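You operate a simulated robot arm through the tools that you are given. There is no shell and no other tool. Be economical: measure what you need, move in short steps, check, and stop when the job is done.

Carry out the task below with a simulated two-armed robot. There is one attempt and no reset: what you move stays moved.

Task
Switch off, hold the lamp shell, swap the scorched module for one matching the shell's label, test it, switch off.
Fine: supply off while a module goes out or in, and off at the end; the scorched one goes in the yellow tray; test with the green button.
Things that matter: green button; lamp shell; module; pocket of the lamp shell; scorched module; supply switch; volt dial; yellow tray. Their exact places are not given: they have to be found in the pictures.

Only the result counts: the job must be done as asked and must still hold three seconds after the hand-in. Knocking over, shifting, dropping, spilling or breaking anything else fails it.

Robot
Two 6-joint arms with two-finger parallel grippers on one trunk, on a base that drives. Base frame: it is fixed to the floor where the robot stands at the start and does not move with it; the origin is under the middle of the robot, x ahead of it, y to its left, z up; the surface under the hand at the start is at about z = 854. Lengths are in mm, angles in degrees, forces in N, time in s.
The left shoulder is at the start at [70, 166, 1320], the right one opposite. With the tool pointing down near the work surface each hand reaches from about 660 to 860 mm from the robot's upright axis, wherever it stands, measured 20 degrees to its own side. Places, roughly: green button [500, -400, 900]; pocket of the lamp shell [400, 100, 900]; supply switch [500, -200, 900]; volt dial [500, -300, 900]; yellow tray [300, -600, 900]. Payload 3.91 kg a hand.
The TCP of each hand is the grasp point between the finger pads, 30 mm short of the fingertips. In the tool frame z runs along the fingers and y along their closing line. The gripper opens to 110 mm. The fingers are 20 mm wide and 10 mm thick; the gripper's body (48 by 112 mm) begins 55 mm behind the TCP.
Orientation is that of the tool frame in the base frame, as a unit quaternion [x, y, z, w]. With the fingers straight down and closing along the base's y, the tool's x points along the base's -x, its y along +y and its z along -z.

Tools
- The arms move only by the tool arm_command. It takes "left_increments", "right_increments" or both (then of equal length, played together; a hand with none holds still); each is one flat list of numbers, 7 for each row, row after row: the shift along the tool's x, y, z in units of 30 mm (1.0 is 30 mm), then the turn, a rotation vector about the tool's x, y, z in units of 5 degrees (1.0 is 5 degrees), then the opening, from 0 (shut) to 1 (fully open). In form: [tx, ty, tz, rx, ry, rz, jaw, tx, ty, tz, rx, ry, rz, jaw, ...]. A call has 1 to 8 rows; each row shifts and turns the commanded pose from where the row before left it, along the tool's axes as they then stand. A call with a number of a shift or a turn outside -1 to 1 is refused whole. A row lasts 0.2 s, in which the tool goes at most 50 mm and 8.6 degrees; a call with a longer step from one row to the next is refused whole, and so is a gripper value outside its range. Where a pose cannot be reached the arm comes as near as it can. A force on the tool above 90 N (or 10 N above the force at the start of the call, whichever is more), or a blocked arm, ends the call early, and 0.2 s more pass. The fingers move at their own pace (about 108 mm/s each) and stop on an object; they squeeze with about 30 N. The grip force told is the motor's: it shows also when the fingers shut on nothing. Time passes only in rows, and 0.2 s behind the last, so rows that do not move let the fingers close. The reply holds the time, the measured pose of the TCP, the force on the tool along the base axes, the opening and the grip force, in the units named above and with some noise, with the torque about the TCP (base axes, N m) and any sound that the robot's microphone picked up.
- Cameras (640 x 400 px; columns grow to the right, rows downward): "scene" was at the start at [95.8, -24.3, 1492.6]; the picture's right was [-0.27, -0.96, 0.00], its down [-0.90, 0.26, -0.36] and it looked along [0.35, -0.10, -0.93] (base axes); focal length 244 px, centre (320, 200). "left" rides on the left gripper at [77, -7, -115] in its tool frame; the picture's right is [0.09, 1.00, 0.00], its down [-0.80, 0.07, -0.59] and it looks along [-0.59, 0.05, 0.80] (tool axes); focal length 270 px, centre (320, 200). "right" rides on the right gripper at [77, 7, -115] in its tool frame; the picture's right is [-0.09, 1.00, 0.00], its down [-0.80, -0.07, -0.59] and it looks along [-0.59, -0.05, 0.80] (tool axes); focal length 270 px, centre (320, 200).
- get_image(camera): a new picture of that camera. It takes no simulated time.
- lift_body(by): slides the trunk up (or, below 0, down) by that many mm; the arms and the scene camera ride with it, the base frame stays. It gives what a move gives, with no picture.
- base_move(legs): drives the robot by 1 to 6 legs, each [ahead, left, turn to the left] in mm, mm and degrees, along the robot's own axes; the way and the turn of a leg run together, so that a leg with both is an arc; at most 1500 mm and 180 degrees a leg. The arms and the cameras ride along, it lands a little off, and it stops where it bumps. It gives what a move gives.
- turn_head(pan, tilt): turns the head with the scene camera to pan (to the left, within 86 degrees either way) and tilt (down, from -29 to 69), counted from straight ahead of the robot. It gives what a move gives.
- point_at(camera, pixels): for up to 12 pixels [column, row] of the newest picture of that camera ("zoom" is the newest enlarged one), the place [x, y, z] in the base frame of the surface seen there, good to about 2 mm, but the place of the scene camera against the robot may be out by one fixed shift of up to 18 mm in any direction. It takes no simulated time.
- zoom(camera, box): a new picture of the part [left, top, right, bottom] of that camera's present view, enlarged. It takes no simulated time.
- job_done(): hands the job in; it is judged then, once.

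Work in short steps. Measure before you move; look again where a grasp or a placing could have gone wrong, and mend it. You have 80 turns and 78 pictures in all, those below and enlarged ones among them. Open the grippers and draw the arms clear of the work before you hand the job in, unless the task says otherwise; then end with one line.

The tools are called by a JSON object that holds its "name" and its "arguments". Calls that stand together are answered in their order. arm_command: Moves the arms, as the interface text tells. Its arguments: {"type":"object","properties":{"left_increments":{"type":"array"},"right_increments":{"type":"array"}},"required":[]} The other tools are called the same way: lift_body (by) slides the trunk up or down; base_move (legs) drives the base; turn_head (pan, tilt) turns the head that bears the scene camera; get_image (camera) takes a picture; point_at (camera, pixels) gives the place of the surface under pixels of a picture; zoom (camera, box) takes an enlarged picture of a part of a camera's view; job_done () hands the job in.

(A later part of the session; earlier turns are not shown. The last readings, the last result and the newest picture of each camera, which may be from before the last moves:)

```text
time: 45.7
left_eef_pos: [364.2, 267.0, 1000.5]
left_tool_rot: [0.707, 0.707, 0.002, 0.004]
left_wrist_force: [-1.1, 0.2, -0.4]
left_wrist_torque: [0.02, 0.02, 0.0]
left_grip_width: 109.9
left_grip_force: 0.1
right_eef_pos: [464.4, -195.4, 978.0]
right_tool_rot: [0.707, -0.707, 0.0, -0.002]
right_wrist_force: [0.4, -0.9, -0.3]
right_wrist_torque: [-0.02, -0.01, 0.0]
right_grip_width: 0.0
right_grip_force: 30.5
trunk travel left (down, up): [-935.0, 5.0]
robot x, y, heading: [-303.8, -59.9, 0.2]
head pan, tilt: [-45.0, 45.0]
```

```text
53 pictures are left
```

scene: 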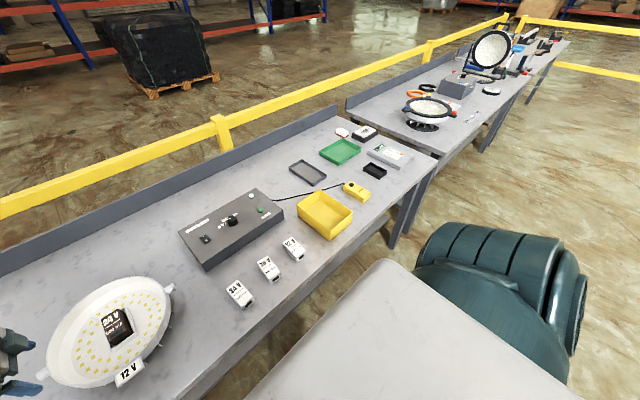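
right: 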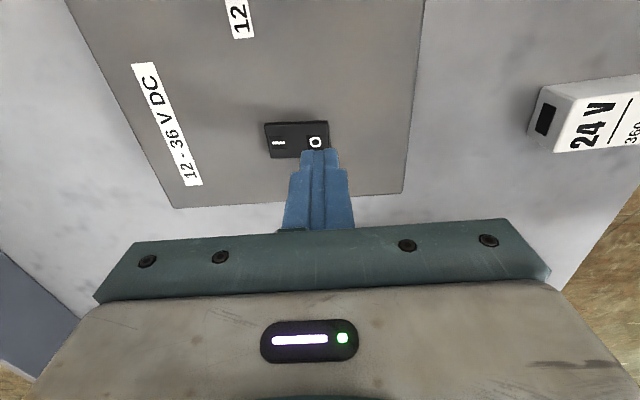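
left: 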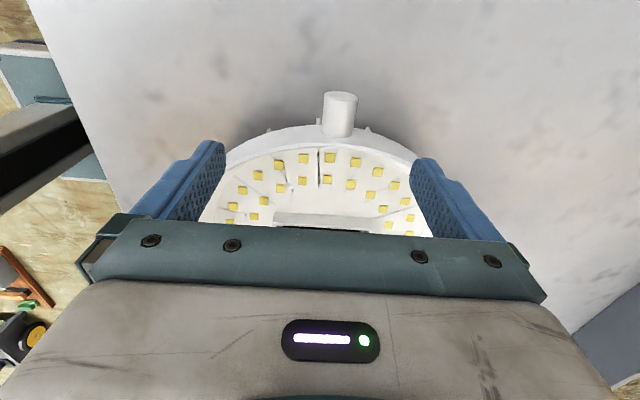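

The fingertips sit over the O at (315,143); I press down to about tip z≈914 and come back up.

{"name": "arm_command", "arguments": {"right_increments": [0, 0, 0.85, 0, 0, 0, 0, 0, 0, 0.15, 0, 0, 0, 0, 0, 0, 0.15, 0, 0, 0, 0, 0, 0, 0, 0, 0, 0, 0, 0, 0, -0.8, 0, 0, 0, 0, 0, 0, -0.8, 0, 0, 0, 0]}}

{"name": "zoom", "arguments": {"camera": "right", "box": [200, 80, 400, 200]}}

{"name": "get_image", "arguments": {"camera": "scene"}}

```text
time: 47.1
left_eef_pos: [362.6, 266.3, 1001.5]
left_tool_rot: [0.707, 0.707, 0.002, 0.005]
left_wrist_force: [-0.4, -0.1, 0.7]
left_wrist_torque: [0.02, -0.02, -0.02]
left_grip_width: 110.0
left_grip_force: 0.2
right_eef_pos: [461.5, -195.5, 992.7]
right_tool_rot: [0.708, -0.706, 0.001, -0.001]
right_wrist_force: [-0.1, 0.2, 0.2]
right_wrist_torque: [0.02, 0.01, -0.02]
right_grip_width: 0.1
right_grip_force: 30.1
trunk travel left (down, up): [-935.0, 5.0]
robot x, y, heading: [-304.9, -60.4, 0.1]
head pan, tilt: [-45.0, 45.0]
```

```text
3.20 times, centred on (300, 140) of right
```

zoom: 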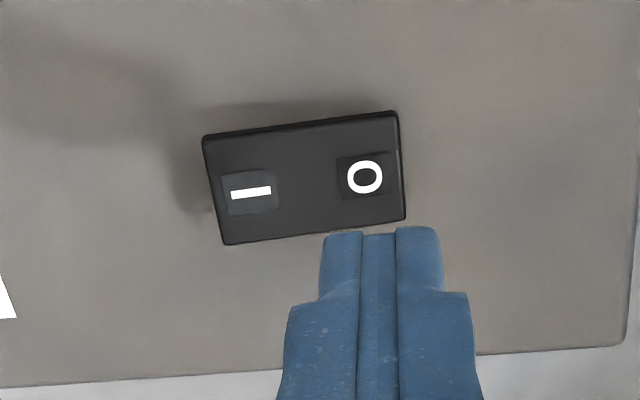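

```text
51 pictures are left
```

scene: 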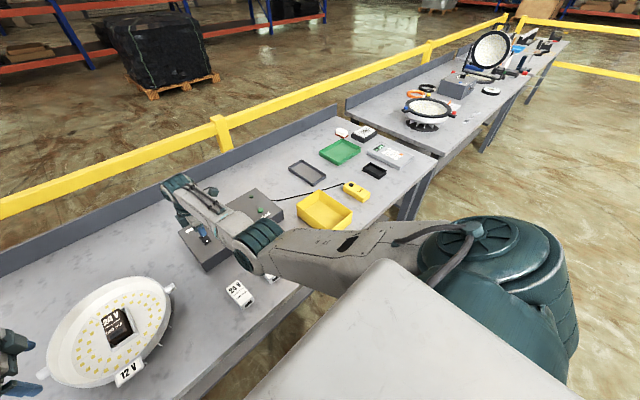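

I check the rocker's heights and the lamp's light in the scene.

{"name": "point_at", "arguments": {"camera": "right", "pixels": [[268, 128], [278, 140], [313, 134], [322, 142], [322, 120]]}}

{"name": "zoom", "arguments": {"camera": "scene", "box": [210, 170, 310, 240]}}

```text
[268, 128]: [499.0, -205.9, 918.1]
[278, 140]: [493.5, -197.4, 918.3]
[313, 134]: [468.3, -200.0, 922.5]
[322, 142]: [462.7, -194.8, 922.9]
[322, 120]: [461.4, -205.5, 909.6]
```

```text
5.71 times, centred on (260, 205) of scene
```

zoom: 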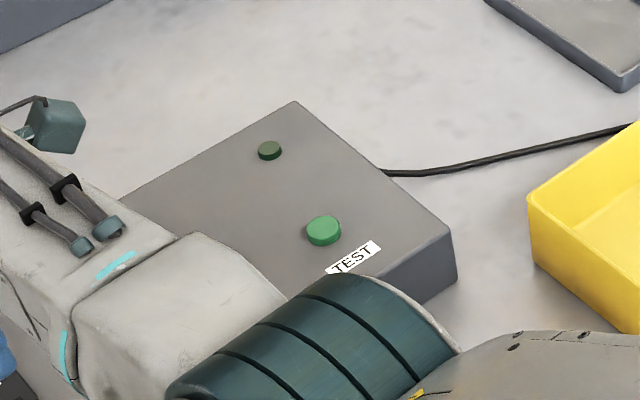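

The indicator light (268,150 in the zoom) is dark: supply is off. Now to the dial: I move above it with the jaw partly open.

{"name": "arm_command", "arguments": {"right_increments": [0.95, -0.07, 0, 0, 0, 0, 0.6, 0.95, -0.07, 0, 0, 0, 0, 0.6, 0.95, -0.07, 0, 0, 0, 0, 0.6, 0.95, -0.07, 0, 0, 0, 0, 0.6, 0, 0, 0, 0, 0, 0, 0.6]}}

{"name": "get_image", "arguments": {"camera": "right"}}

{"name": "zoom", "arguments": {"camera": "right", "box": [200, 60, 440, 210]}}

```text
time: 48.3
left_eef_pos: [365.5, 266.2, 1000.2]
left_tool_rot: [0.707, 0.707, 0.001, 0.004]
left_wrist_force: [0.1, 0.2, 0.2]
left_wrist_torque: [-0.01, 0.03, 0.0]
left_grip_width: 110.3
left_grip_force: 0.2
right_eef_pos: [471.3, -309.8, 991.7]
right_tool_rot: [0.708, -0.706, 0.001, -0.002]
right_wrist_force: [-0.4, -0.3, -0.2]
right_wrist_torque: [0.0, 0.03, -0.04]
right_grip_width: 66.0
right_grip_force: 0.0
trunk travel left (down, up): [-935.0, 5.0]
robot x, y, heading: [-304.0, -61.0, 0.0]
head pan, tilt: [-45.0, 45.0]
```

```text
49 pictures are left
```

right: 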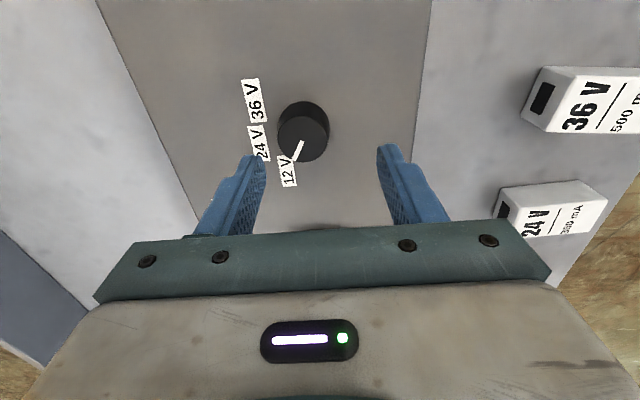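

```text
2.67 times, centred on (320, 135) of right
```

zoom: 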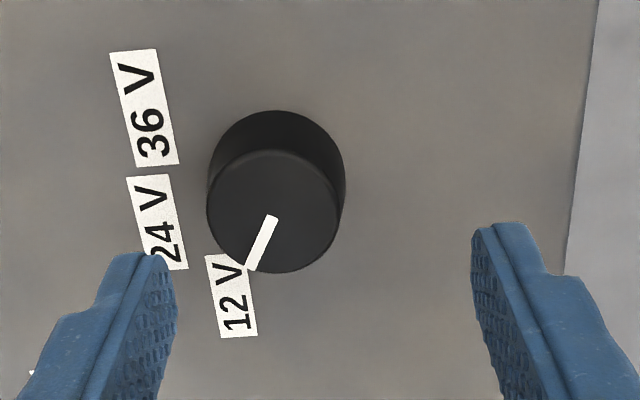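

I measure pointer ends, knob outline and label centres to find the dial's angle.

{"name": "point_at", "arguments": {"camera": "zoom", "pixels": [[271, 218], [251, 266], [270, 212], [210, 205], [335, 215], [272, 153], [272, 268], [232, 310], [215, 262], [143, 110], [130, 60], [155, 200]]}}

```text
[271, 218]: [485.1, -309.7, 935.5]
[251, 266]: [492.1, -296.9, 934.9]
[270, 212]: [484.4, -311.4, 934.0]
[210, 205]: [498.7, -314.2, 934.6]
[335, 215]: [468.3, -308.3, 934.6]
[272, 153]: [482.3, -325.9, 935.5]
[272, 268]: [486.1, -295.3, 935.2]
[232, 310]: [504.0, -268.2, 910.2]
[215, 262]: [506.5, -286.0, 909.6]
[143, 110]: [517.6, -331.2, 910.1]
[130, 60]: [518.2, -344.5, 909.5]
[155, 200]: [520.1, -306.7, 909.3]
```

The knob centre is about (484,-311) and the pointer aims at ~62°, which is the 12 V label's direction (~61°); the dial already stands at 12 V. Now the left hand descends around the lug (axis x≈377, y≈267–291, z≈921).

{"name": "arm_command", "arguments": {"left_increments": [0.5, 0.4, 0, 0, 0, 0, 0.6, 0, 0, 0, 0, 0, 0, 0.6, 0, 0, 0.9, 0, 0, 0, 0.6, 0, 0, 0.9, 0, 0, 0, 0.6, 0, 0, 0.85, 0, 0, 0, 0.6, 0, 0, 0, 0, 0, 0, 0.6]}}

{"name": "get_image", "arguments": {"camera": "left"}}

```text
time: 49.7
left_eef_pos: [375.7, 282.5, 922.0]
left_tool_rot: [0.707, 0.707, 0.001, 0.004]
left_wrist_force: [-0.2, -0.1, -0.6]
left_wrist_torque: [-0.01, 0.02, 0.03]
left_grip_width: 66.1
left_grip_force: 0.1
right_eef_pos: [472.2, -307.8, 991.0]
right_tool_rot: [-0.707, 0.707, 0.0, 0.002]
right_wrist_force: [0.6, 0.2, -0.5]
right_wrist_torque: [0.02, 0.04, -0.02]
right_grip_width: 66.1
right_grip_force: 0.0
trunk travel left (down, up): [-935.0, 5.0]
robot x, y, heading: [-305.0, -61.2, 0.2]
head pan, tilt: [-45.0, 45.0]
```

```text
47 pictures are left
```

left: 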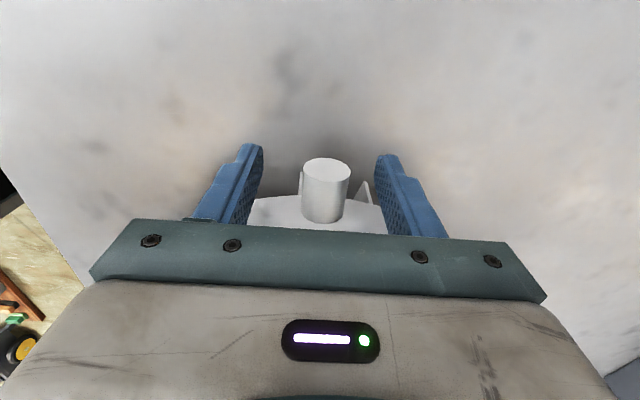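

The lug (326,190) lies between the fingers, about 2 mm off centre. I shift 2 mm in +x and close on it.

{"name": "arm_command", "arguments": {"left_increments": [0, 0.07, 0, 0, 0, 0, 0.3, 0, 0, 0, 0, 0, 0, 0.25, 0, 0, 0, 0, 0, 0, 0, 0, 0, 0, 0, 0, 0, 0, 0, 0, 0, 0, 0, 0, 0], "right_increments": [-0.9, 0.6, -0.2, 0, 0, 0, 0.9, -0.9, 0.6, -0.2, 0, 0, 0, 0.9, -0.9, 0.6, -0.2, 0, 0, 0, 0.9, -0.9, 0.6, 0, 0, 0, 0, 0.9, -0.9, 0.6, 0, 0, 0, 0, 0.9]}}

{"name": "arm_command", "arguments": {"right_increments": [-1, 0, 0, 0, 0, 0, 0.9, -1, 0, 0, 0, 0, 0, 0.9, -1, 0, 0, 0, 0, 0, 0.9, -1, 0, 0, 0, 0, 0, 0.9, -1, 0, 0, 0, 0, 0, 0.9, -1, 0, 0, 0, 0, 0, 0.9, -1, 0, 0, 0, 0, 0, 0.9]}}

{"name": "get_image", "arguments": {"camera": "right"}}

{"name": "get_image", "arguments": {"camera": "left"}}

```text
time: 50.9
left_eef_pos: [378.8, 281.7, 921.8]
left_tool_rot: [0.707, 0.707, 0.001, 0.003]
left_wrist_force: [-0.8, -0.2, 1.0]
left_wrist_torque: [0.53, -0.17, 0.03]
left_grip_width: 23.5
left_grip_force: 30.2
right_eef_pos: [382.8, -174.3, 1009.6]
right_tool_rot: [-0.707, 0.707, 0.0, 0.0]
right_wrist_force: [0.2, -0.8, 0.4]
right_wrist_torque: [0.03, 0.01, -0.01]
right_grip_width: 98.9
right_grip_force: 0.0
trunk travel left (down, up): [-935.0, 5.0]
robot x, y, heading: [-301.5, -62.4, 0.1]
head pan, tilt: [-45.0, 45.0]
```

```text
time: 52.5
left_eef_pos: [379.8, 280.7, 920.9]
left_tool_rot: [0.707, 0.707, 0.002, 0.003]
left_wrist_force: [0.4, 1.8, -0.5]
left_wrist_torque: [-0.44, 0.18, -0.09]
left_grip_width: 23.7
left_grip_force: 30.5
right_eef_pos: [421.1, -1.3, 996.3]
right_tool_rot: [0.709, -0.705, -0.002, -0.003]
right_wrist_force: [-0.5, 0.0, 0.0]
right_wrist_torque: [0.04, 0.0, -0.02]
right_grip_width: 99.0
right_grip_force: 0.2
right hand out of reach, approached as far as the arm can: row 5, 6, 7
trunk travel left (down, up): [-935.0, 5.0]
robot x, y, heading: [-302.7, -61.4, -0.0]
head pan, tilt: [-45.0, 45.0]
```

```text
46 pictures are left
```

right: 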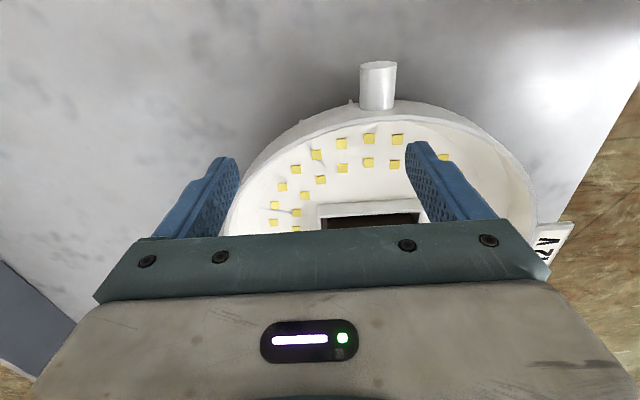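

```text
45 pictures are left
```

left: 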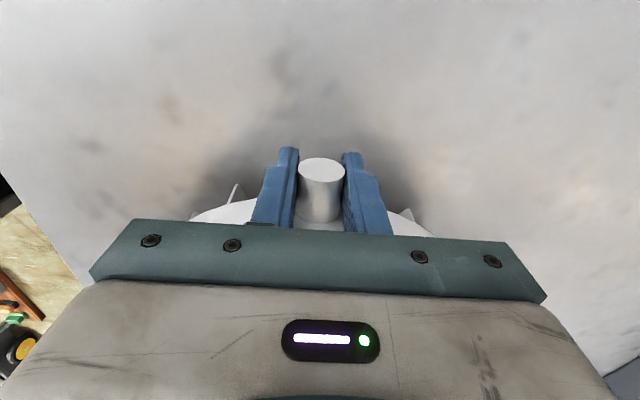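

The lug grips fine (23.5 mm), but the right hand can't reach the pocket from this stand (limit at y≈0). I release the lug, raise the left hand, and shift the robot 230 mm left.

{"name": "arm_command", "arguments": {"left_increments": [0, 0, 0, 0, 0, 0, 0.6, 0, 0, 0, 0, 0, 0, 0.6, 0, 0, -0.9, 0, 0, 0, 0.6, 0, 0, -0.9, 0, 0, 0, 0.6, 0, 0, -0.9, 0, 0, 0, 0.6]}}

{"name": "base_move", "arguments": {"legs": [[0, 230, 0]]}}

{"name": "arm_command", "arguments": {"left_increments": [-0.9, 0, 0, 0, 0, 0, 0.6, -0.9, 0, 0, 0, 0, 0, 0.6, -0.9, 0, 0, 0, 0, 0, 0.6, -0.9, 0, 0, 0, 0, 0, 0.6, -0.9, 0, 0, 0, 0, 0, 0.6, -0.9, 0, 0, 0, 0, 0, 0.6, -0.9, 0, 0, 0, 0, 0, 0.6, -0.9, 0, 0, 0, 0, 0, 0.6], "right_increments": [0.47, 0.16, -0.1, 0, 0, 0, 0.9, 0.47, 0.16, -0.1, 0, 0, 0, 0.9, 0.47, 0.16, 0, 0, 0, 0, 0.9, 0.47, 0.16, 0, 0, 0, 0, 0.9, 0.47, 0.16, 0, 0, 0, 0, 0.9, 0.47, 0.16, 0, 0, 0, 0, 0.9, 0.47, 0.16, 0, 0, 0, 0, 0.9, 0.47, 0.16, 0, 0, 0, 0, 0.9]}}

{"name": "get_image", "arguments": {"camera": "right"}}

{"name": "get_image", "arguments": {"camera": "left"}}

```text
time: 53.7
left_eef_pos: [379.5, 279.7, 1002.8]
left_tool_rot: [0.707, 0.707, 0.001, 0.004]
left_wrist_force: [0.5, 0.5, 0.4]
left_wrist_torque: [0.0, 0.02, 0.03]
left_grip_width: 65.9
left_grip_force: 0.0
right_eef_pos: [419.9, -3.5, 995.6]
right_tool_rot: [0.708, -0.707, -0.001, -0.001]
right_wrist_force: [0.4, 1.2, -0.6]
right_wrist_torque: [-0.02, 0.01, 0.02]
right_grip_width: 99.0
right_grip_force: 0.1
trunk travel left (down, up): [-935.0, 5.0]
robot x, y, heading: [-300.0, -62.7, 0.2]
head pan, tilt: [-45.0, 45.0]
```

```text
time: 55.4
left_eef_pos: [379.8, 506.4, 1003.2]
left_tool_rot: [0.708, 0.706, 0.002, 0.003]
left_wrist_force: [1.0, -0.8, -0.1]
left_wrist_torque: [0.05, -0.01, -0.03]
left_grip_width: 66.0
left_grip_force: 0.1
right_eef_pos: [419.1, 221.5, 996.0]
right_tool_rot: [-0.707, 0.707, 0.002, 0.002]
right_wrist_force: [-0.5, 0.4, 0.5]
right_wrist_torque: [0.06, 0.03, -0.02]
right_grip_width: 99.2
right_grip_force: 0.1
trunk travel left (down, up): [-935.0, 5.0]
robot x, y, heading: [-302.3, 169.4, -0.1]
head pan, tilt: [-45.0, 45.0]
```

```text
time: 57.2
left_eef_pos: [378.2, 288.9, 1004.4]
left_tool_rot: [0.707, 0.707, 0.001, 0.004]
left_wrist_force: [-0.7, -0.8, 0.3]
left_wrist_torque: [0.03, 0.0, 0.03]
left_grip_width: 66.1
left_grip_force: 0.0
right_eef_pos: [382.3, 110.0, 1001.1]
right_tool_rot: [0.707, -0.707, -0.003, -0.004]
right_wrist_force: [-1.3, 0.8, 0.3]
right_wrist_torque: [0.04, -0.01, 0.0]
right_grip_width: 98.9
right_grip_force: 0.2
trunk travel left (down, up): [-935.0, 5.0]
robot x, y, heading: [-304.4, 169.8, 0.1]
head pan, tilt: [-45.0, 45.0]
```

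```text
44 pictures are left
```

right: 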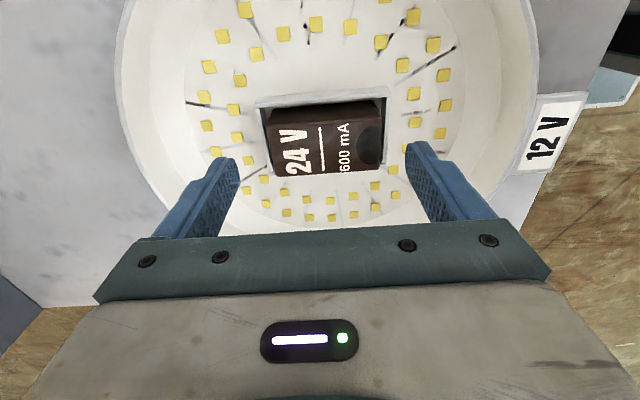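

```text
43 pictures are left
```

left: 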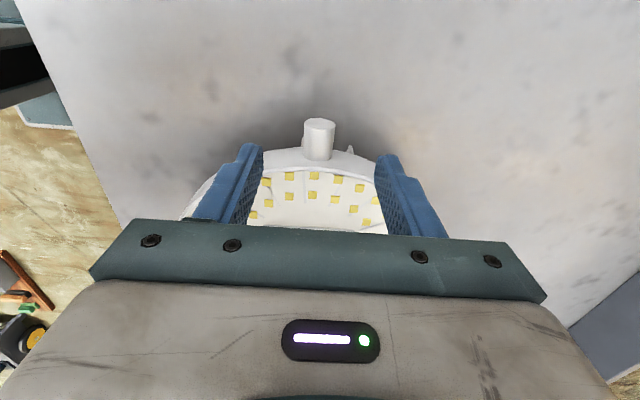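

Both hands now reach. I measure the scorched module, pocket walls and the lug from the hand cameras.

{"name": "zoom", "arguments": {"camera": "right", "box": [220, 70, 420, 195]}}

{"name": "point_at", "arguments": {"camera": "right", "pixels": [[262, 112], [270, 106], [262, 150], [275, 174], [366, 99], [382, 163], [325, 137], [256, 103], [385, 97], [330, 96], [240, 150], [372, 130]]}}

{"name": "point_at", "arguments": {"camera": "left", "pixels": [[319, 125], [319, 135], [318, 150], [305, 140], [333, 140], [295, 155]]}}

```text
3.20 times, centred on (320, 132) of right
```

zoom: 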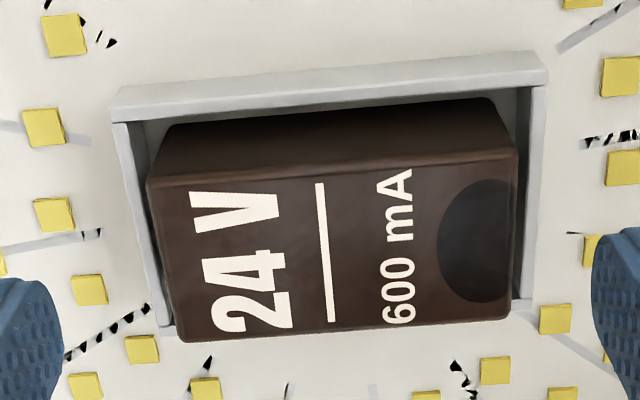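

```text
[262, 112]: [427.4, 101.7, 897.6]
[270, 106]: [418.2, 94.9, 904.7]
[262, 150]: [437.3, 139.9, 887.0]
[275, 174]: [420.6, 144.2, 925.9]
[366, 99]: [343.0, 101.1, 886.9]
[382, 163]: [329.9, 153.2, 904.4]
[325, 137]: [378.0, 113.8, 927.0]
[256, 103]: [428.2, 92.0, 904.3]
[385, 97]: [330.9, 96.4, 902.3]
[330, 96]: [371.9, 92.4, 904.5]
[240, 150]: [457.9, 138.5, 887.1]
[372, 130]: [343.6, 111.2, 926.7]
```

```text
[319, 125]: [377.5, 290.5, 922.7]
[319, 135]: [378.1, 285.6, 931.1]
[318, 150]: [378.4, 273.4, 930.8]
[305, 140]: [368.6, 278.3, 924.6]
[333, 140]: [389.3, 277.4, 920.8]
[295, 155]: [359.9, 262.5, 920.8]
```

The module's top is z≈927 and the pocket rim z≈904; I refine the corners of the module top and pocket for centring and yaw.

{"name": "point_at", "arguments": {"camera": "zoom", "pixels": [[155, 190], [163, 250], [185, 335], [510, 165], [509, 230], [507, 312], [330, 172], [345, 324], [125, 105], [540, 75], [165, 325], [520, 300]]}}

```text
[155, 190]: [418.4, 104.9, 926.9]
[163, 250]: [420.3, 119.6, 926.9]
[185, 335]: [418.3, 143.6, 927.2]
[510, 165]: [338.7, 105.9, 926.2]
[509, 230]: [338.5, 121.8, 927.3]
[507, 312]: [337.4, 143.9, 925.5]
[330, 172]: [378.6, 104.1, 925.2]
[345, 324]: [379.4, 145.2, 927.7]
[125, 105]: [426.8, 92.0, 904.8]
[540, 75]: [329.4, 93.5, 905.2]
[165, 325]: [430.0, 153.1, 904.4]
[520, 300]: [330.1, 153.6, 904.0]
```

The module is axis-aligned: centre (379,124.5), 83×43 mm. I lower the left hand onto the lug and close, while the right centres above the module fully open.

{"name": "arm_command", "arguments": {"left_increments": [-0.25, 0, 0.5, 0, 0, 0, 0.6, 0, 0, 0.8, 0, 0, 0, 0.6, 0, 0, 0.8, 0, 0, 0, 0.6, 0, 0, 0.65, 0, 0, 0, 0.6, 0, 0, 0, 0, 0, 0, 0.3, 0, 0, 0, 0, 0, 0, 0, 0, 0, 0, 0, 0, 0, 0, 0, 0, 0, 0, 0, 0, 0], "right_increments": [-0.25, 0.06, 0, 0, 0, 0, 1, -0.24, 0.05, 0, 0, 0, 0, 1, 0, 0, 0, 0, 0, 0, 1, 0, 0, 0.4, 0, 0, 0, 1, 0, 0, 0.4, 0, 0, 0, 1, 0, 0, 0.4, 0, 0, 0, 1, 0, 0, 0, 0, 0, 0, 1, 0, 0, 0, 0, 0, 0, 1]}}

{"name": "get_image", "arguments": {"camera": "right"}}

{"name": "get_image", "arguments": {"camera": "left"}}

```text
time: 59.0
left_eef_pos: [379.6, 284.0, 921.1]
left_tool_rot: [0.708, 0.706, 0.0, 0.003]
left_wrist_force: [0.1, 0.9, 0.6]
left_wrist_torque: [0.27, 0.01, -0.06]
left_grip_width: 23.6
left_grip_force: 29.9
right_eef_pos: [378.0, 126.5, 965.2]
right_tool_rot: [-0.707, 0.707, 0.001, 0.001]
right_wrist_force: [0.3, -1.1, -0.3]
right_wrist_torque: [0.01, -0.03, -0.02]
right_grip_width: 109.9
right_grip_force: 0.1
trunk travel left (down, up): [-935.0, 5.0]
robot x, y, heading: [-303.0, 166.1, 0.1]
head pan, tilt: [-45.0, 45.0]
```

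```text
41 pictures are left
```

right: 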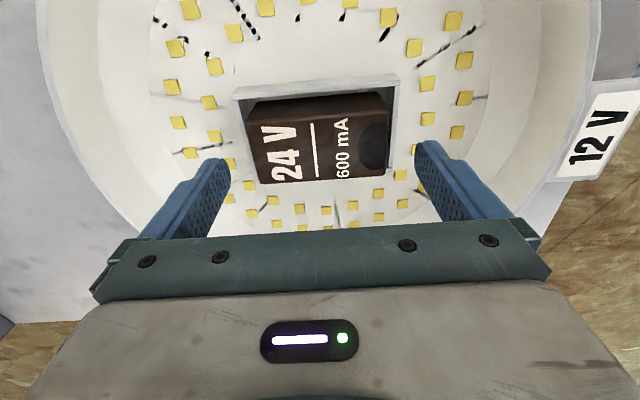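

```text
40 pictures are left
```

left: 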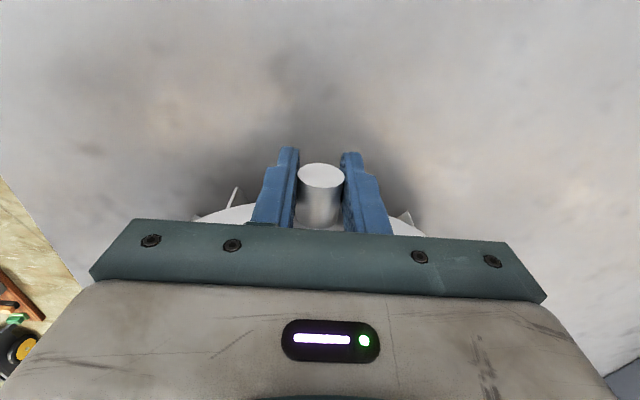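

The lug is held and the right hand is centred over the module; I lower to TCP z≈938 and close on its ends.

{"name": "arm_command", "arguments": {"right_increments": [0.05, -0.03, 0.45, 0, 0, 0, 1, 0, 0, 0.45, 0, 0, 0, 1, 0, 0, 0, 0, 0, 0, 0.85, 0, 0, 0, 0, 0, 0, 0.7, 0, 0, 0, 0, 0, 0, 0.5, 0, 0, 0, 0, 0, 0, 0.5]}}

{"name": "get_image", "arguments": {"camera": "right"}}

```text
time: 60.4
left_eef_pos: [380.4, 284.1, 920.2]
left_tool_rot: [0.708, 0.706, 0.0, 0.003]
left_wrist_force: [-0.9, 0.7, 0.5]
left_wrist_torque: [0.23, 0.01, -0.13]
left_grip_width: 23.7
left_grip_force: 30.2
right_eef_pos: [380.0, 125.4, 937.9]
right_tool_rot: [-0.707, 0.707, 0.001, 0.001]
right_wrist_force: [0.4, 0.4, 0.0]
right_wrist_torque: [0.01, 0.01, 0.01]
right_grip_width: 84.5
right_grip_force: 29.6
trunk travel left (down, up): [-935.0, 5.0]
robot x, y, heading: [-304.0, 165.2, -0.1]
head pan, tilt: [-45.0, 45.0]
```

```text
39 pictures are left
```

right: 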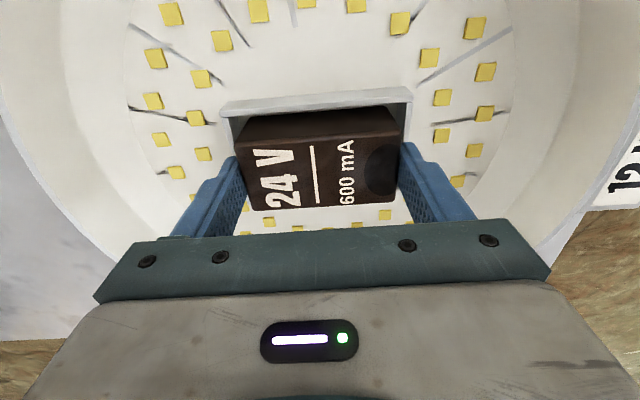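

The module is gripped (84.5 mm, 30 N). I pull it gently straight up and check.

{"name": "arm_command", "arguments": {"right_increments": [0, 0, -0.2, 0, 0, 0, 0.5, 0, 0, -0.3, 0, 0, 0, 0.5, 0, 0, -0.5, 0, 0, 0, 0.5, 0, 0, -0.6, 0, 0, 0, 0.5, 0, 0, -0.6, 0, 0, 0, 0.5]}}

{"name": "get_image", "arguments": {"camera": "right"}}

```text
time: 61.6
left_eef_pos: [380.4, 283.2, 920.4]
left_tool_rot: [0.708, 0.706, 0.001, 0.004]
left_wrist_force: [-1.1, 0.6, 0.1]
left_wrist_torque: [0.11, -0.07, -0.05]
left_grip_width: 23.6
left_grip_force: 30.4
right_eef_pos: [378.7, 125.4, 1004.7]
right_tool_rot: [0.707, -0.707, -0.002, -0.002]
right_wrist_force: [0.4, 0.8, -0.3]
right_wrist_torque: [0.01, -0.03, 0.04]
right_grip_width: 54.8
right_grip_force: 0.0
trunk travel left (down, up): [-935.0, 5.0]
robot x, y, heading: [-305.5, 166.8, 0.2]
head pan, tilt: [-45.0, 45.0]
```

```text
38 pictures are left
```

right: 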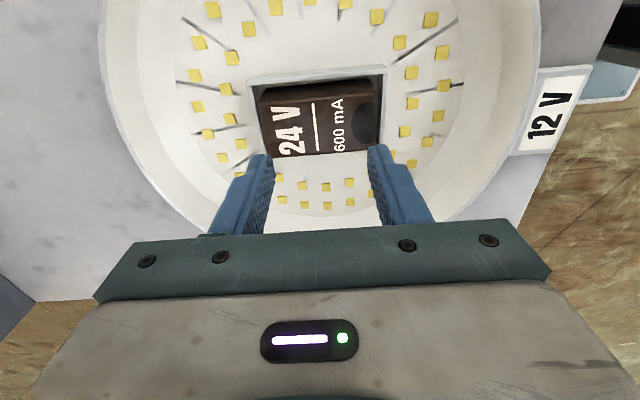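

The fingers slipped off; the module is still in its pocket and the shell didn't move. I regrip 2 mm lower with the jaw commanded shut, then pull slowly in small steps to read the force.

{"name": "arm_command", "arguments": {"right_increments": [0, 0, 0, 0, 0, 0, 1, 0, 0, 0, 0, 0, 0, 1, 0, 0, 0.95, 0, 0, 0, 1, 0, 0, 0.95, 0, 0, 0, 1, 0, 0, 0.37, 0, 0, 0, 1, 0, 0, 0, 0, 0, 0, 0, 0, 0, 0, 0, 0, 0, 0, 0, 0, 0, 0, 0, 0, 0]}}

{"name": "arm_command", "arguments": {"right_increments": [0, 0, -0.04, 0, 0, 0, 0, 0, 0, -0.04, 0, 0, 0, 0]}}

```text
time: 63.4
left_eef_pos: [379.8, 283.7, 920.6]
left_tool_rot: [0.708, 0.706, 0.001, 0.004]
left_wrist_force: [-1.2, 0.2, 1.1]
left_wrist_torque: [-0.07, 0.07, -0.15]
left_grip_width: 23.8
left_grip_force: 29.7
right_eef_pos: [378.8, 124.9, 935.3]
right_tool_rot: [-0.707, 0.707, 0.001, 0.002]
right_wrist_force: [-0.1, 0.8, -0.7]
right_wrist_torque: [0.01, 0.0, 0.01]
right_grip_width: 84.4
right_grip_force: 29.8
trunk travel left (down, up): [-935.0, 5.0]
robot x, y, heading: [-303.5, 170.6, 0.2]
head pan, tilt: [-45.0, 45.0]
```

```text
time: 64.0
left_eef_pos: [379.5, 283.5, 920.2]
left_tool_rot: [0.707, 0.707, 0.001, 0.004]
left_wrist_force: [-0.5, 0.2, -1.0]
left_wrist_torque: [-0.13, 0.0, -0.11]
left_grip_width: 23.6
left_grip_force: 30.1
right_eef_pos: [379.6, 125.7, 937.2]
right_tool_rot: [0.707, -0.707, -0.002, -0.002]
right_wrist_force: [-0.3, 0.3, -2.5]
right_wrist_torque: [0.01, -0.02, 0.02]
right_grip_width: 84.5
right_grip_force: 29.6
trunk travel left (down, up): [-935.0, 5.0]
robot x, y, heading: [-300.4, 167.6, 0.3]
head pan, tilt: [-45.0, 45.0]
```

Only 2.5 N so far; I continue pulling slowly.

{"name": "arm_command", "arguments": {"right_increments": [0, 0, -0.08, 0, 0, 0, 0, 0, 0, -0.08, 0, 0, 0, 0, 0, 0, -0.08, 0, 0, 0, 0, 0, 0, -0.08, 0, 0, 0, 0]}}

{"name": "get_image", "arguments": {"camera": "right"}}

```text
time: 65.0
left_eef_pos: [380.2, 284.4, 921.1]
left_tool_rot: [0.708, 0.707, 0.001, 0.004]
left_wrist_force: [-0.1, 0.5, -0.3]
left_wrist_torque: [-0.09, -0.04, -0.1]
left_grip_width: 23.4
left_grip_force: 29.7
right_eef_pos: [379.7, 124.8, 947.5]
right_tool_rot: [0.708, -0.707, -0.001, -0.002]
right_wrist_force: [-0.6, 0.0, -2.3]
right_wrist_torque: [0.03, 0.02, -0.05]
right_grip_width: 84.4
right_grip_force: 30.2
trunk travel left (down, up): [-935.0, 5.0]
robot x, y, heading: [-305.4, 166.7, -0.1]
head pan, tilt: [-45.0, 45.0]
```

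```text
37 pictures are left
```

right: 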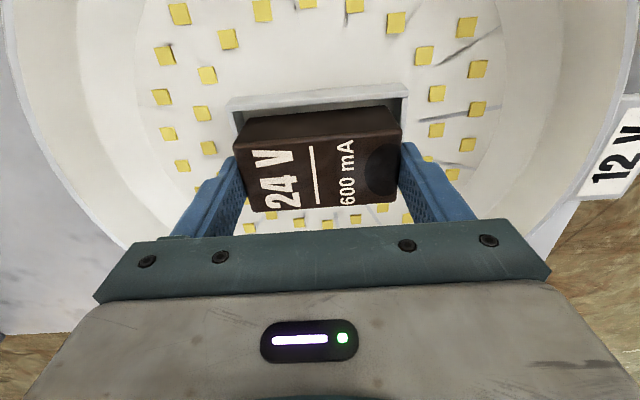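

It's coming out with the hand. I keep raising gently to clear the shell's rim.

{"name": "arm_command", "arguments": {"right_increments": [0, 0, -0.15, 0, 0, 0, 0, 0, 0, -0.2, 0, 0, 0, 0, 0, 0, -0.25, 0, 0, 0, 0, 0, 0, -0.3, 0, 0, 0, 0, 0, 0, -0.3, 0, 0, 0, 0, 0, 0, -0.3, 0, 0, 0, 0, 0, 0, -0.3, 0, 0, 0, 0, 0, 0, -0.2, 0, 0, 0, 0]}}

{"name": "get_image", "arguments": {"camera": "right"}}

```text
time: 66.8
left_eef_pos: [380.3, 283.8, 919.9]
left_tool_rot: [0.708, 0.707, 0.001, 0.004]
left_wrist_force: [0.0, 0.4, -0.3]
left_wrist_torque: [-0.05, 0.0, -0.12]
left_grip_width: 23.7
left_grip_force: 29.3
right_eef_pos: [379.3, 124.5, 1006.9]
right_tool_rot: [-0.707, 0.707, 0.001, 0.001]
right_wrist_force: [-1.3, 0.3, -2.7]
right_wrist_torque: [0.02, -0.03, 0.03]
right_grip_width: 84.6
right_grip_force: 29.6
trunk travel left (down, up): [-935.0, 5.0]
robot x, y, heading: [-302.3, 167.8, -0.2]
head pan, tilt: [-45.0, 45.0]
```

```text
36 pictures are left
```

right: 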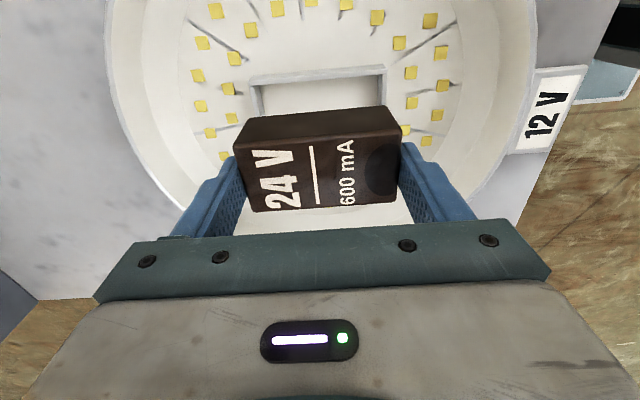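

The scorched module is out. I release the lug, raise the left hand, then drive 600 mm right toward the tray.

{"name": "arm_command", "arguments": {"left_increments": [0, 0, 0, 0, 0, 0, 0.6, 0, 0, 0, 0, 0, 0, 0.6, 0, 0, -0.9, 0, 0, 0, 0.6, 0, 0, -0.9, 0, 0, 0, 0.6, 0, 0, -0.9, 0, 0, 0, 0.6]}}

{"name": "base_move", "arguments": {"legs": [[0, -600, 0]]}}

{"name": "turn_head", "arguments": {"pan": -25, "tilt": 55}}

{"name": "get_image", "arguments": {"camera": "scene"}}

{"name": "get_image", "arguments": {"camera": "right"}}

```text
time: 68.0
left_eef_pos: [380.8, 284.4, 1001.9]
left_tool_rot: [0.708, 0.707, 0.001, 0.004]
left_wrist_force: [-0.3, -0.1, 0.1]
left_wrist_torque: [0.0, 0.01, -0.04]
left_grip_width: 66.2
left_grip_force: 0.0
right_eef_pos: [379.4, 124.4, 1006.8]
right_tool_rot: [-0.706, 0.708, 0.002, 0.001]
right_wrist_force: [1.0, 0.0, -1.8]
right_wrist_torque: [0.01, -0.02, 0.0]
right_grip_width: 84.4
right_grip_force: 30.2
trunk travel left (down, up): [-935.0, 5.0]
robot x, y, heading: [-302.8, 170.2, -0.2]
head pan, tilt: [-45.0, 45.0]
```

```text
time: 71.4
left_eef_pos: [380.7, -315.4, 1002.3]
left_tool_rot: [0.708, 0.706, 0.0, 0.005]
left_wrist_force: [0.4, -0.6, 0.5]
left_wrist_torque: [-0.01, 0.01, -0.02]
left_grip_width: 65.9
left_grip_force: 0.1
right_eef_pos: [378.7, -474.6, 1008.5]
right_tool_rot: [-0.706, 0.708, 0.001, 0.001]
right_wrist_force: [0.7, 0.3, -2.3]
right_wrist_torque: [-0.01, 0.01, -0.01]
right_grip_width: 84.5
right_grip_force: 29.8
trunk travel left (down, up): [-935.0, 5.0]
robot x, y, heading: [-303.7, -428.7, -0.0]
head pan, tilt: [-45.0, 45.0]
```

```text
time: 72.2
left_eef_pos: [380.9, -316.6, 1002.4]
left_tool_rot: [0.708, 0.707, 0.001, 0.004]
left_wrist_force: [-0.3, -0.4, 0.2]
left_wrist_torque: [-0.01, -0.02, 0.01]
left_grip_width: 66.1
left_grip_force: 0.0
right_eef_pos: [379.4, -476.6, 1007.1]
right_tool_rot: [-0.706, 0.708, 0.002, 0.002]
right_wrist_force: [-0.4, -0.4, -1.3]
right_wrist_torque: [-0.01, 0.04, 0.02]
right_grip_width: 84.3
right_grip_force: 30.2
trunk travel left (down, up): [-935.0, 5.0]
robot x, y, heading: [-302.0, -432.3, -0.1]
head pan, tilt: [-25.0, 55.0]
```

```text
35 pictures are left
```

scene: 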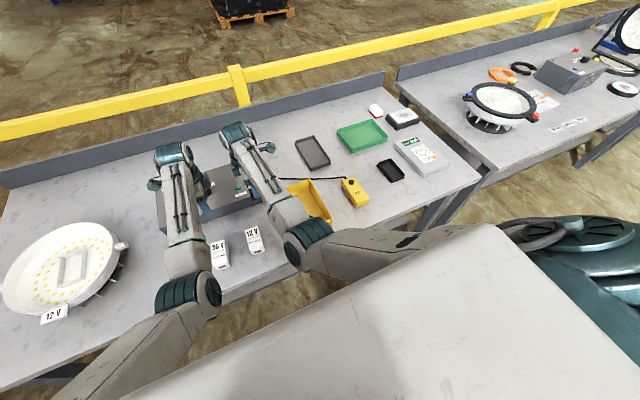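

```text
34 pictures are left
```

right: 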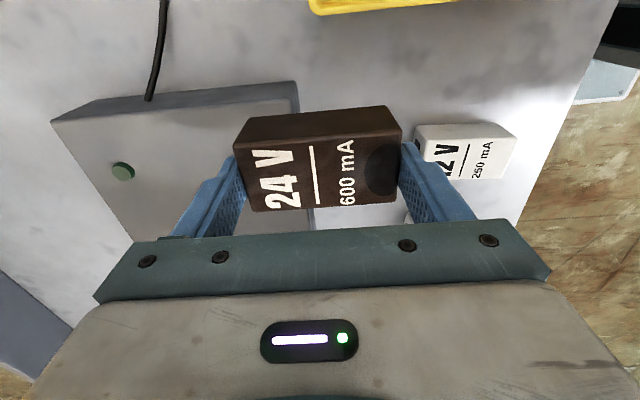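

Everything rode along fine. I move the right hand over the tray (about (343,-640)).

{"name": "arm_command", "arguments": {"right_increments": [0.9, 0.2, 0, 0, 0, 0, 0, 0.9, 0.2, 0, 0, 0, 0, 0, 0.9, 0.2, 0, 0, 0, 0, 0, 0.9, 0.2, 0, 0, 0, 0, 0, 0.9, 0.2, 0, 0, 0, 0, 0, 0.9, 0.2, 0, 0, 0, 0, 0]}}

{"name": "get_image", "arguments": {"camera": "right"}}

{"name": "get_image", "arguments": {"camera": "scene"}}

```text
time: 73.6
left_eef_pos: [378.0, -318.0, 1001.2]
left_tool_rot: [0.709, 0.705, 0.002, 0.004]
left_wrist_force: [0.1, 0.2, -0.8]
left_wrist_torque: [-0.02, -0.02, 0.0]
left_grip_width: 66.0
left_grip_force: 0.1
right_eef_pos: [343.3, -638.1, 1006.7]
right_tool_rot: [-0.706, 0.708, 0.001, 0.003]
right_wrist_force: [0.5, -0.3, -2.7]
right_wrist_torque: [0.01, -0.02, -0.01]
right_grip_width: 84.5
right_grip_force: 30.1
trunk travel left (down, up): [-935.0, 5.0]
robot x, y, heading: [-300.0, -434.0, -0.1]
head pan, tilt: [-25.0, 55.0]
```

```text
33 pictures are left
```

right: 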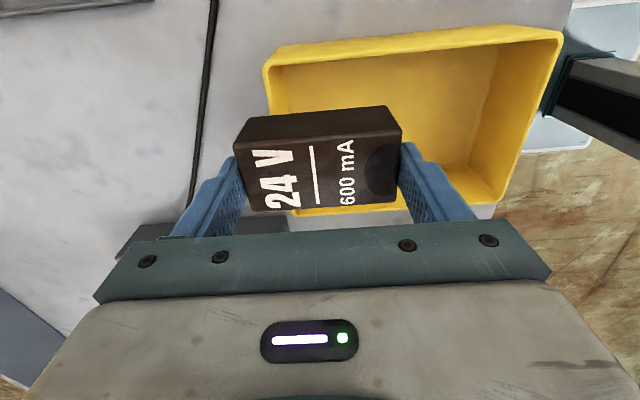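

```text
32 pictures are left
```

scene: 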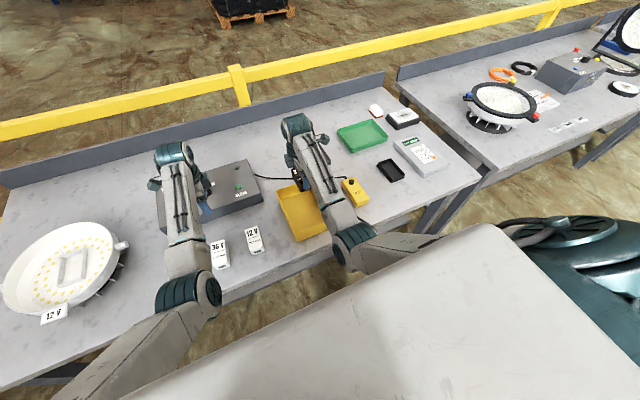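

The tray's outline is visible around the module; I measure its rim corners and floor.

{"name": "point_at", "arguments": {"camera": "right", "pixels": [[270, 68], [555, 33], [500, 190], [440, 100], [450, 35], [518, 130], [300, 212], [400, 205], [340, 60]]}}

```text
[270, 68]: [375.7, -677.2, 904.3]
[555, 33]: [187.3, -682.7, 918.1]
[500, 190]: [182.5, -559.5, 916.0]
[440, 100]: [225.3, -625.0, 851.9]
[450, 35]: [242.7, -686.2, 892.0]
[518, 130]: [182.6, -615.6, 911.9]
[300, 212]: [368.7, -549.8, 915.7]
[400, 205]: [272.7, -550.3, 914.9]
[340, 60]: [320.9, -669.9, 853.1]
```

The tray spans x 182–383, y −683…−550, rim z 915, floor 853; its centre is (283,-617). I drive back 60 mm and shift the hand +21 mm in y to be over it.

{"name": "base_move", "arguments": {"legs": [[-60, 0, 0]]}}

{"name": "arm_command", "arguments": {"right_increments": [-0.7, 0, 0, 0, 0, 0, 0, 0, 0, 0.6, 0, 0, 0, 0, 0, 0, 0.8, 0, 0, 0, 0, 0, 0, 0.8, 0, 0, 0, 0]}}

{"name": "get_image", "arguments": {"camera": "right"}}

```text
time: 74.6
left_eef_pos: [327.5, -316.4, 995.5]
left_tool_rot: [0.708, 0.706, -0.002, 0.001]
left_wrist_force: [0.6, -0.2, -0.6]
left_wrist_torque: [-0.02, 0.05, -0.02]
left_grip_width: 66.2
left_grip_force: 0.1
right_eef_pos: [292.2, -636.0, 1002.1]
right_tool_rot: [-0.706, 0.708, 0.003, -0.001]
right_wrist_force: [1.3, -0.2, -2.8]
right_wrist_torque: [0.04, 0.03, 0.0]
right_grip_width: 84.6
right_grip_force: 30.7
trunk travel left (down, up): [-935.0, 5.0]
robot x, y, heading: [-362.3, -431.0, 0.0]
head pan, tilt: [-25.0, 55.0]
```

```text
time: 75.6
left_eef_pos: [320.7, -314.9, 1003.0]
left_tool_rot: [0.708, 0.706, 0.002, 0.003]
left_wrist_force: [-0.4, -0.8, -0.4]
left_wrist_torque: [0.01, -0.03, 0.05]
left_grip_width: 66.1
left_grip_force: 0.0
right_eef_pos: [282.7, -613.8, 942.1]
right_tool_rot: [-0.706, 0.708, 0.001, 0.002]
right_wrist_force: [-0.4, 0.6, -2.3]
right_wrist_torque: [0.0, -0.03, -0.01]
right_grip_width: 84.4
right_grip_force: 30.5
trunk travel left (down, up): [-935.0, 5.0]
robot x, y, heading: [-363.0, -436.3, -0.0]
head pan, tilt: [-25.0, 55.0]
```

```text
31 pictures are left
```

right: 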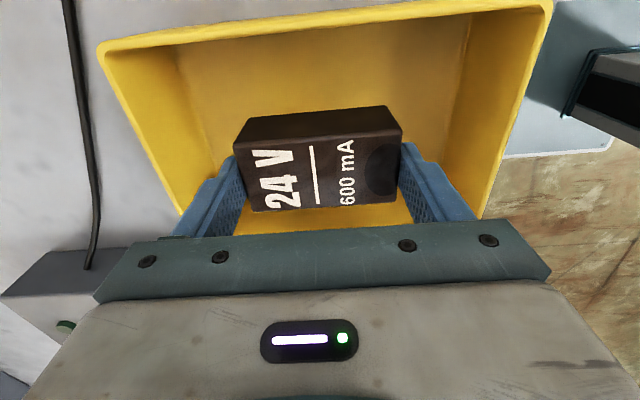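

It is centred in the tray. I lower to the floor, open, and rise again.

{"name": "arm_command", "arguments": {"right_increments": [0, 0, 0.5, 0, 0, 0, 0, 0, 0, 0.4, 0, 0, 0, 0, 0, 0, 0.25, 0, 0, 0, 0, 0, 0, 0, 0, 0, 0, 0.85, 0, 0, 0, 0, 0, 0, 0.9, 0, 0, -0.8, 0, 0, 0, 0.9, 0, 0, -1, 0, 0, 0, 0.9, 0, 0, -1, 0, 0, 0, 0.9]}}

{"name": "get_image", "arguments": {"camera": "right"}}

```text
time: 77.4
left_eef_pos: [320.1, -314.7, 1001.7]
left_tool_rot: [0.708, 0.706, 0.001, 0.004]
left_wrist_force: [-0.7, 0.4, -0.4]
left_wrist_torque: [-0.01, 0.0, 0.01]
left_grip_width: 66.4
left_grip_force: 0.0
right_eef_pos: [283.6, -615.3, 992.4]
right_tool_rot: [-0.706, 0.708, 0.001, 0.001]
right_wrist_force: [0.3, -0.6, 0.3]
right_wrist_torque: [-0.01, -0.05, -0.01]
right_grip_width: 99.0
right_grip_force: 0.1
trunk travel left (down, up): [-935.0, 5.0]
robot x, y, heading: [-364.6, -434.5, 0.0]
head pan, tilt: [-25.0, 55.0]
```

```text
30 pictures are left
```

right: 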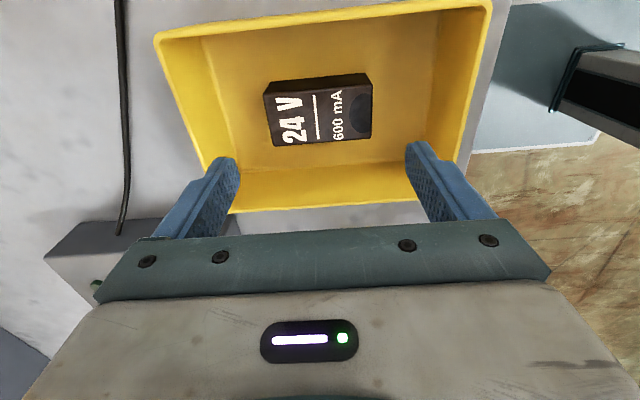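

The scorched module lies in the tray. Now I drive so the right hand is above the 12 V spare (about (240,-412)).

{"name": "base_move", "arguments": {"legs": [[-44, 203, 0]]}}

{"name": "get_image", "arguments": {"camera": "right"}}

{"name": "zoom", "arguments": {"camera": "right", "box": [220, 40, 460, 190]}}

```text
time: 79.0
left_eef_pos: [278.1, -115.7, 1001.6]
left_tool_rot: [0.708, 0.706, 0.001, 0.003]
left_wrist_force: [0.4, -0.9, -0.5]
left_wrist_torque: [0.04, 0.04, -0.01]
left_grip_width: 66.1
left_grip_force: 0.1
right_eef_pos: [241.3, -414.3, 990.6]
right_tool_rot: [0.707, -0.707, -0.002, -0.002]
right_wrist_force: [-1.1, -0.7, -0.4]
right_wrist_torque: [0.05, 0.03, -0.05]
right_grip_width: 99.0
right_grip_force: 0.1
trunk travel left (down, up): [-935.0, 5.0]
robot x, y, heading: [-404.8, -226.5, -0.1]
head pan, tilt: [-25.0, 55.0]
```

```text
29 pictures are left
```

right: 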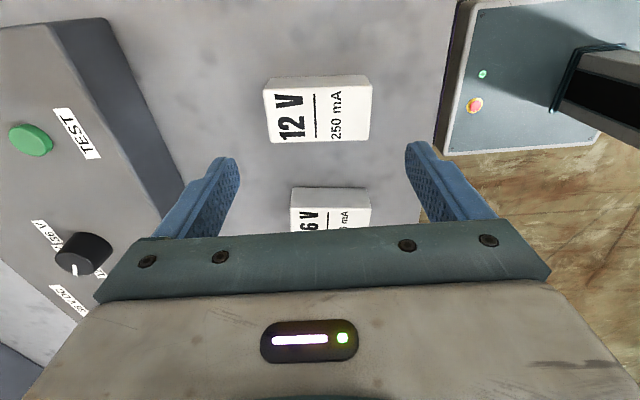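

```text
2.67 times, centred on (340, 115) of right
```

zoom: 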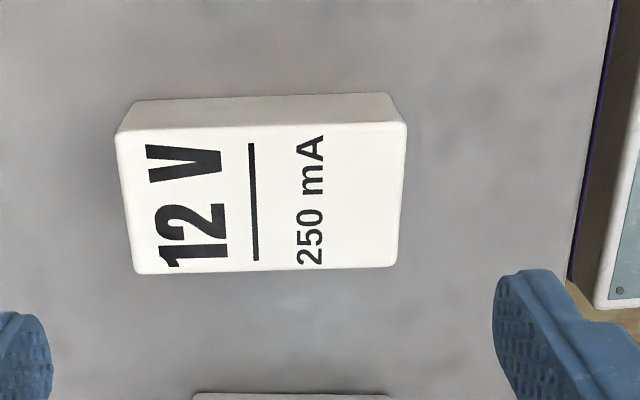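

I measure the 12 V module's corners for centring and yaw.

{"name": "point_at", "arguments": {"camera": "zoom", "pixels": [[122, 145], [128, 200], [140, 265], [402, 130], [399, 190], [395, 258], [260, 137], [265, 265], [260, 200], [60, 200], [290, 396]]}}

```text
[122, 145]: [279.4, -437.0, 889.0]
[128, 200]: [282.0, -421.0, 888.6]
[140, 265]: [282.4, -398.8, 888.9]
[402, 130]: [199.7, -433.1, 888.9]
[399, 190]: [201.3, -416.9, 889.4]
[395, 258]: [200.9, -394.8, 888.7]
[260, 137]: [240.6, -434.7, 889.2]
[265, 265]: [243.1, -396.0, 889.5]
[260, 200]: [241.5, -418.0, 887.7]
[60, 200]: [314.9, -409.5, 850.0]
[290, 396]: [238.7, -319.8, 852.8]
```

The spare is at (241,-416), turned about −3°, top z≈889. I align the tool, lower to TCP z≈899 and close.

{"name": "arm_command", "arguments": {"right_increments": [0.05, 0, 0, 0, 0, 0.57, 0.95, 0, 0, 0.9, 0, 0, 0, 0.95, 0, 0, 0.9, 0, 0, 0, 0.95, 0, 0, 0.9, 0, 0, 0, 0.95, 0, 0, 0.35, 0, 0, 0, 0.95, 0, 0, 0, 0, 0, 0, 0.95]}}

{"name": "get_image", "arguments": {"camera": "right"}}

```text
time: 80.4
left_eef_pos: [276.4, -112.4, 1000.8]
left_tool_rot: [0.708, 0.706, 0.001, 0.003]
left_wrist_force: [0.3, -0.5, -0.1]
left_wrist_torque: [0.02, -0.02, 0.03]
left_grip_width: 65.7
left_grip_force: 0.0
right_eef_pos: [239.6, -412.6, 900.6]
right_tool_rot: [-0.689, 0.725, 0.0, 0.002]
right_wrist_force: [-0.2, 0.1, 0.5]
right_wrist_torque: [-0.04, -0.01, -0.03]
right_grip_width: 104.2
right_grip_force: 0.1
trunk travel left (down, up): [-935.0, 5.0]
robot x, y, heading: [-406.6, -226.9, -0.1]
head pan, tilt: [-25.0, 55.0]
```

```text
27 pictures are left
```

right: 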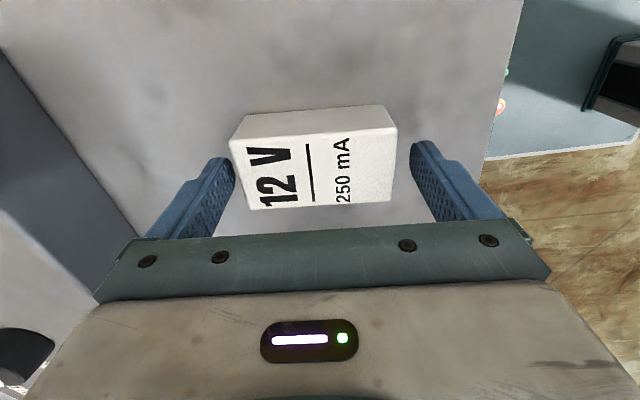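

Good alignment; small correction (+1.5 mm x, −3 mm y, −2.5 mm z) and close.

{"name": "arm_command", "arguments": {"right_increments": [0.1, -0.05, 0.09, 0, 0, 0, 0.95, 0, 0, 0, 0, 0, 0, 0, 0, 0, 0, 0, 0, 0, 0, 0, 0, 0, 0, 0, 0, 0, 0, 0, 0, 0, 0, 0, 0, 0, 0, -0.1, 0, 0, 0, 0, 0, 0, -0.15, 0, 0, 0, 0, 0, 0, -0.2, 0, 0, 0, 0]}}

{"name": "arm_command", "arguments": {"right_increments": [0, 0, -0.3, 0, 0, 0, 0, 0, 0, -0.4, 0, 0, 0, 0, 0, 0, -0.5, 0, 0, 0, 0, 0, 0, -0.5, 0, 0, 0, 0, 0, 0, -0.5, 0, 0, 0, 0, 0, 0, -0.5, 0, 0, -0.2, 0, 0, 0, -0.4, 0, 0, -0.2, 0, 0, 0, -0.3, 0, 0, -0.17, 0]}}

{"name": "get_image", "arguments": {"camera": "right"}}

```text
time: 82.2
left_eef_pos: [277.0, -112.2, 1001.7]
left_tool_rot: [0.709, 0.705, 0.002, 0.004]
left_wrist_force: [-0.5, 0.1, -0.8]
left_wrist_torque: [0.0, 0.02, -0.01]
left_grip_width: 66.0
left_grip_force: 0.2
right_eef_pos: [241.8, -415.6, 910.7]
right_tool_rot: [-0.689, 0.725, 0.001, 0.0]
right_wrist_force: [0.6, -0.3, -1.8]
right_wrist_torque: [0.03, 0.03, 0.0]
right_grip_width: 84.5
right_grip_force: 30.3
trunk travel left (down, up): [-935.0, 5.0]
robot x, y, heading: [-404.2, -228.5, -0.2]
head pan, tilt: [-25.0, 55.0]
```

```text
time: 84.0
left_eef_pos: [277.2, -112.8, 1001.6]
left_tool_rot: [0.708, 0.706, 0.0, 0.004]
left_wrist_force: [-0.2, 1.1, 0.0]
left_wrist_torque: [-0.01, 0.0, -0.02]
left_grip_width: 66.0
left_grip_force: 0.0
right_eef_pos: [241.7, -417.9, 1012.2]
right_tool_rot: [-0.707, 0.707, 0.001, 0.001]
right_wrist_force: [0.5, 0.2, -1.9]
right_wrist_torque: [-0.02, -0.01, -0.01]
right_grip_width: 84.4
right_grip_force: 30.1
trunk travel left (down, up): [-935.0, 5.0]
robot x, y, heading: [-408.4, -229.9, 0.1]
head pan, tilt: [-25.0, 55.0]
```

```text
26 pictures are left
```

right: 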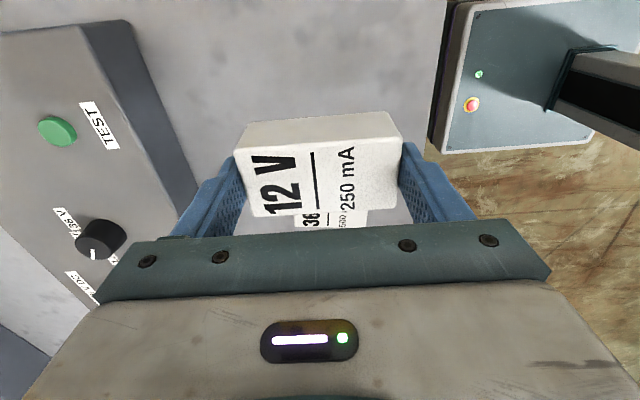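

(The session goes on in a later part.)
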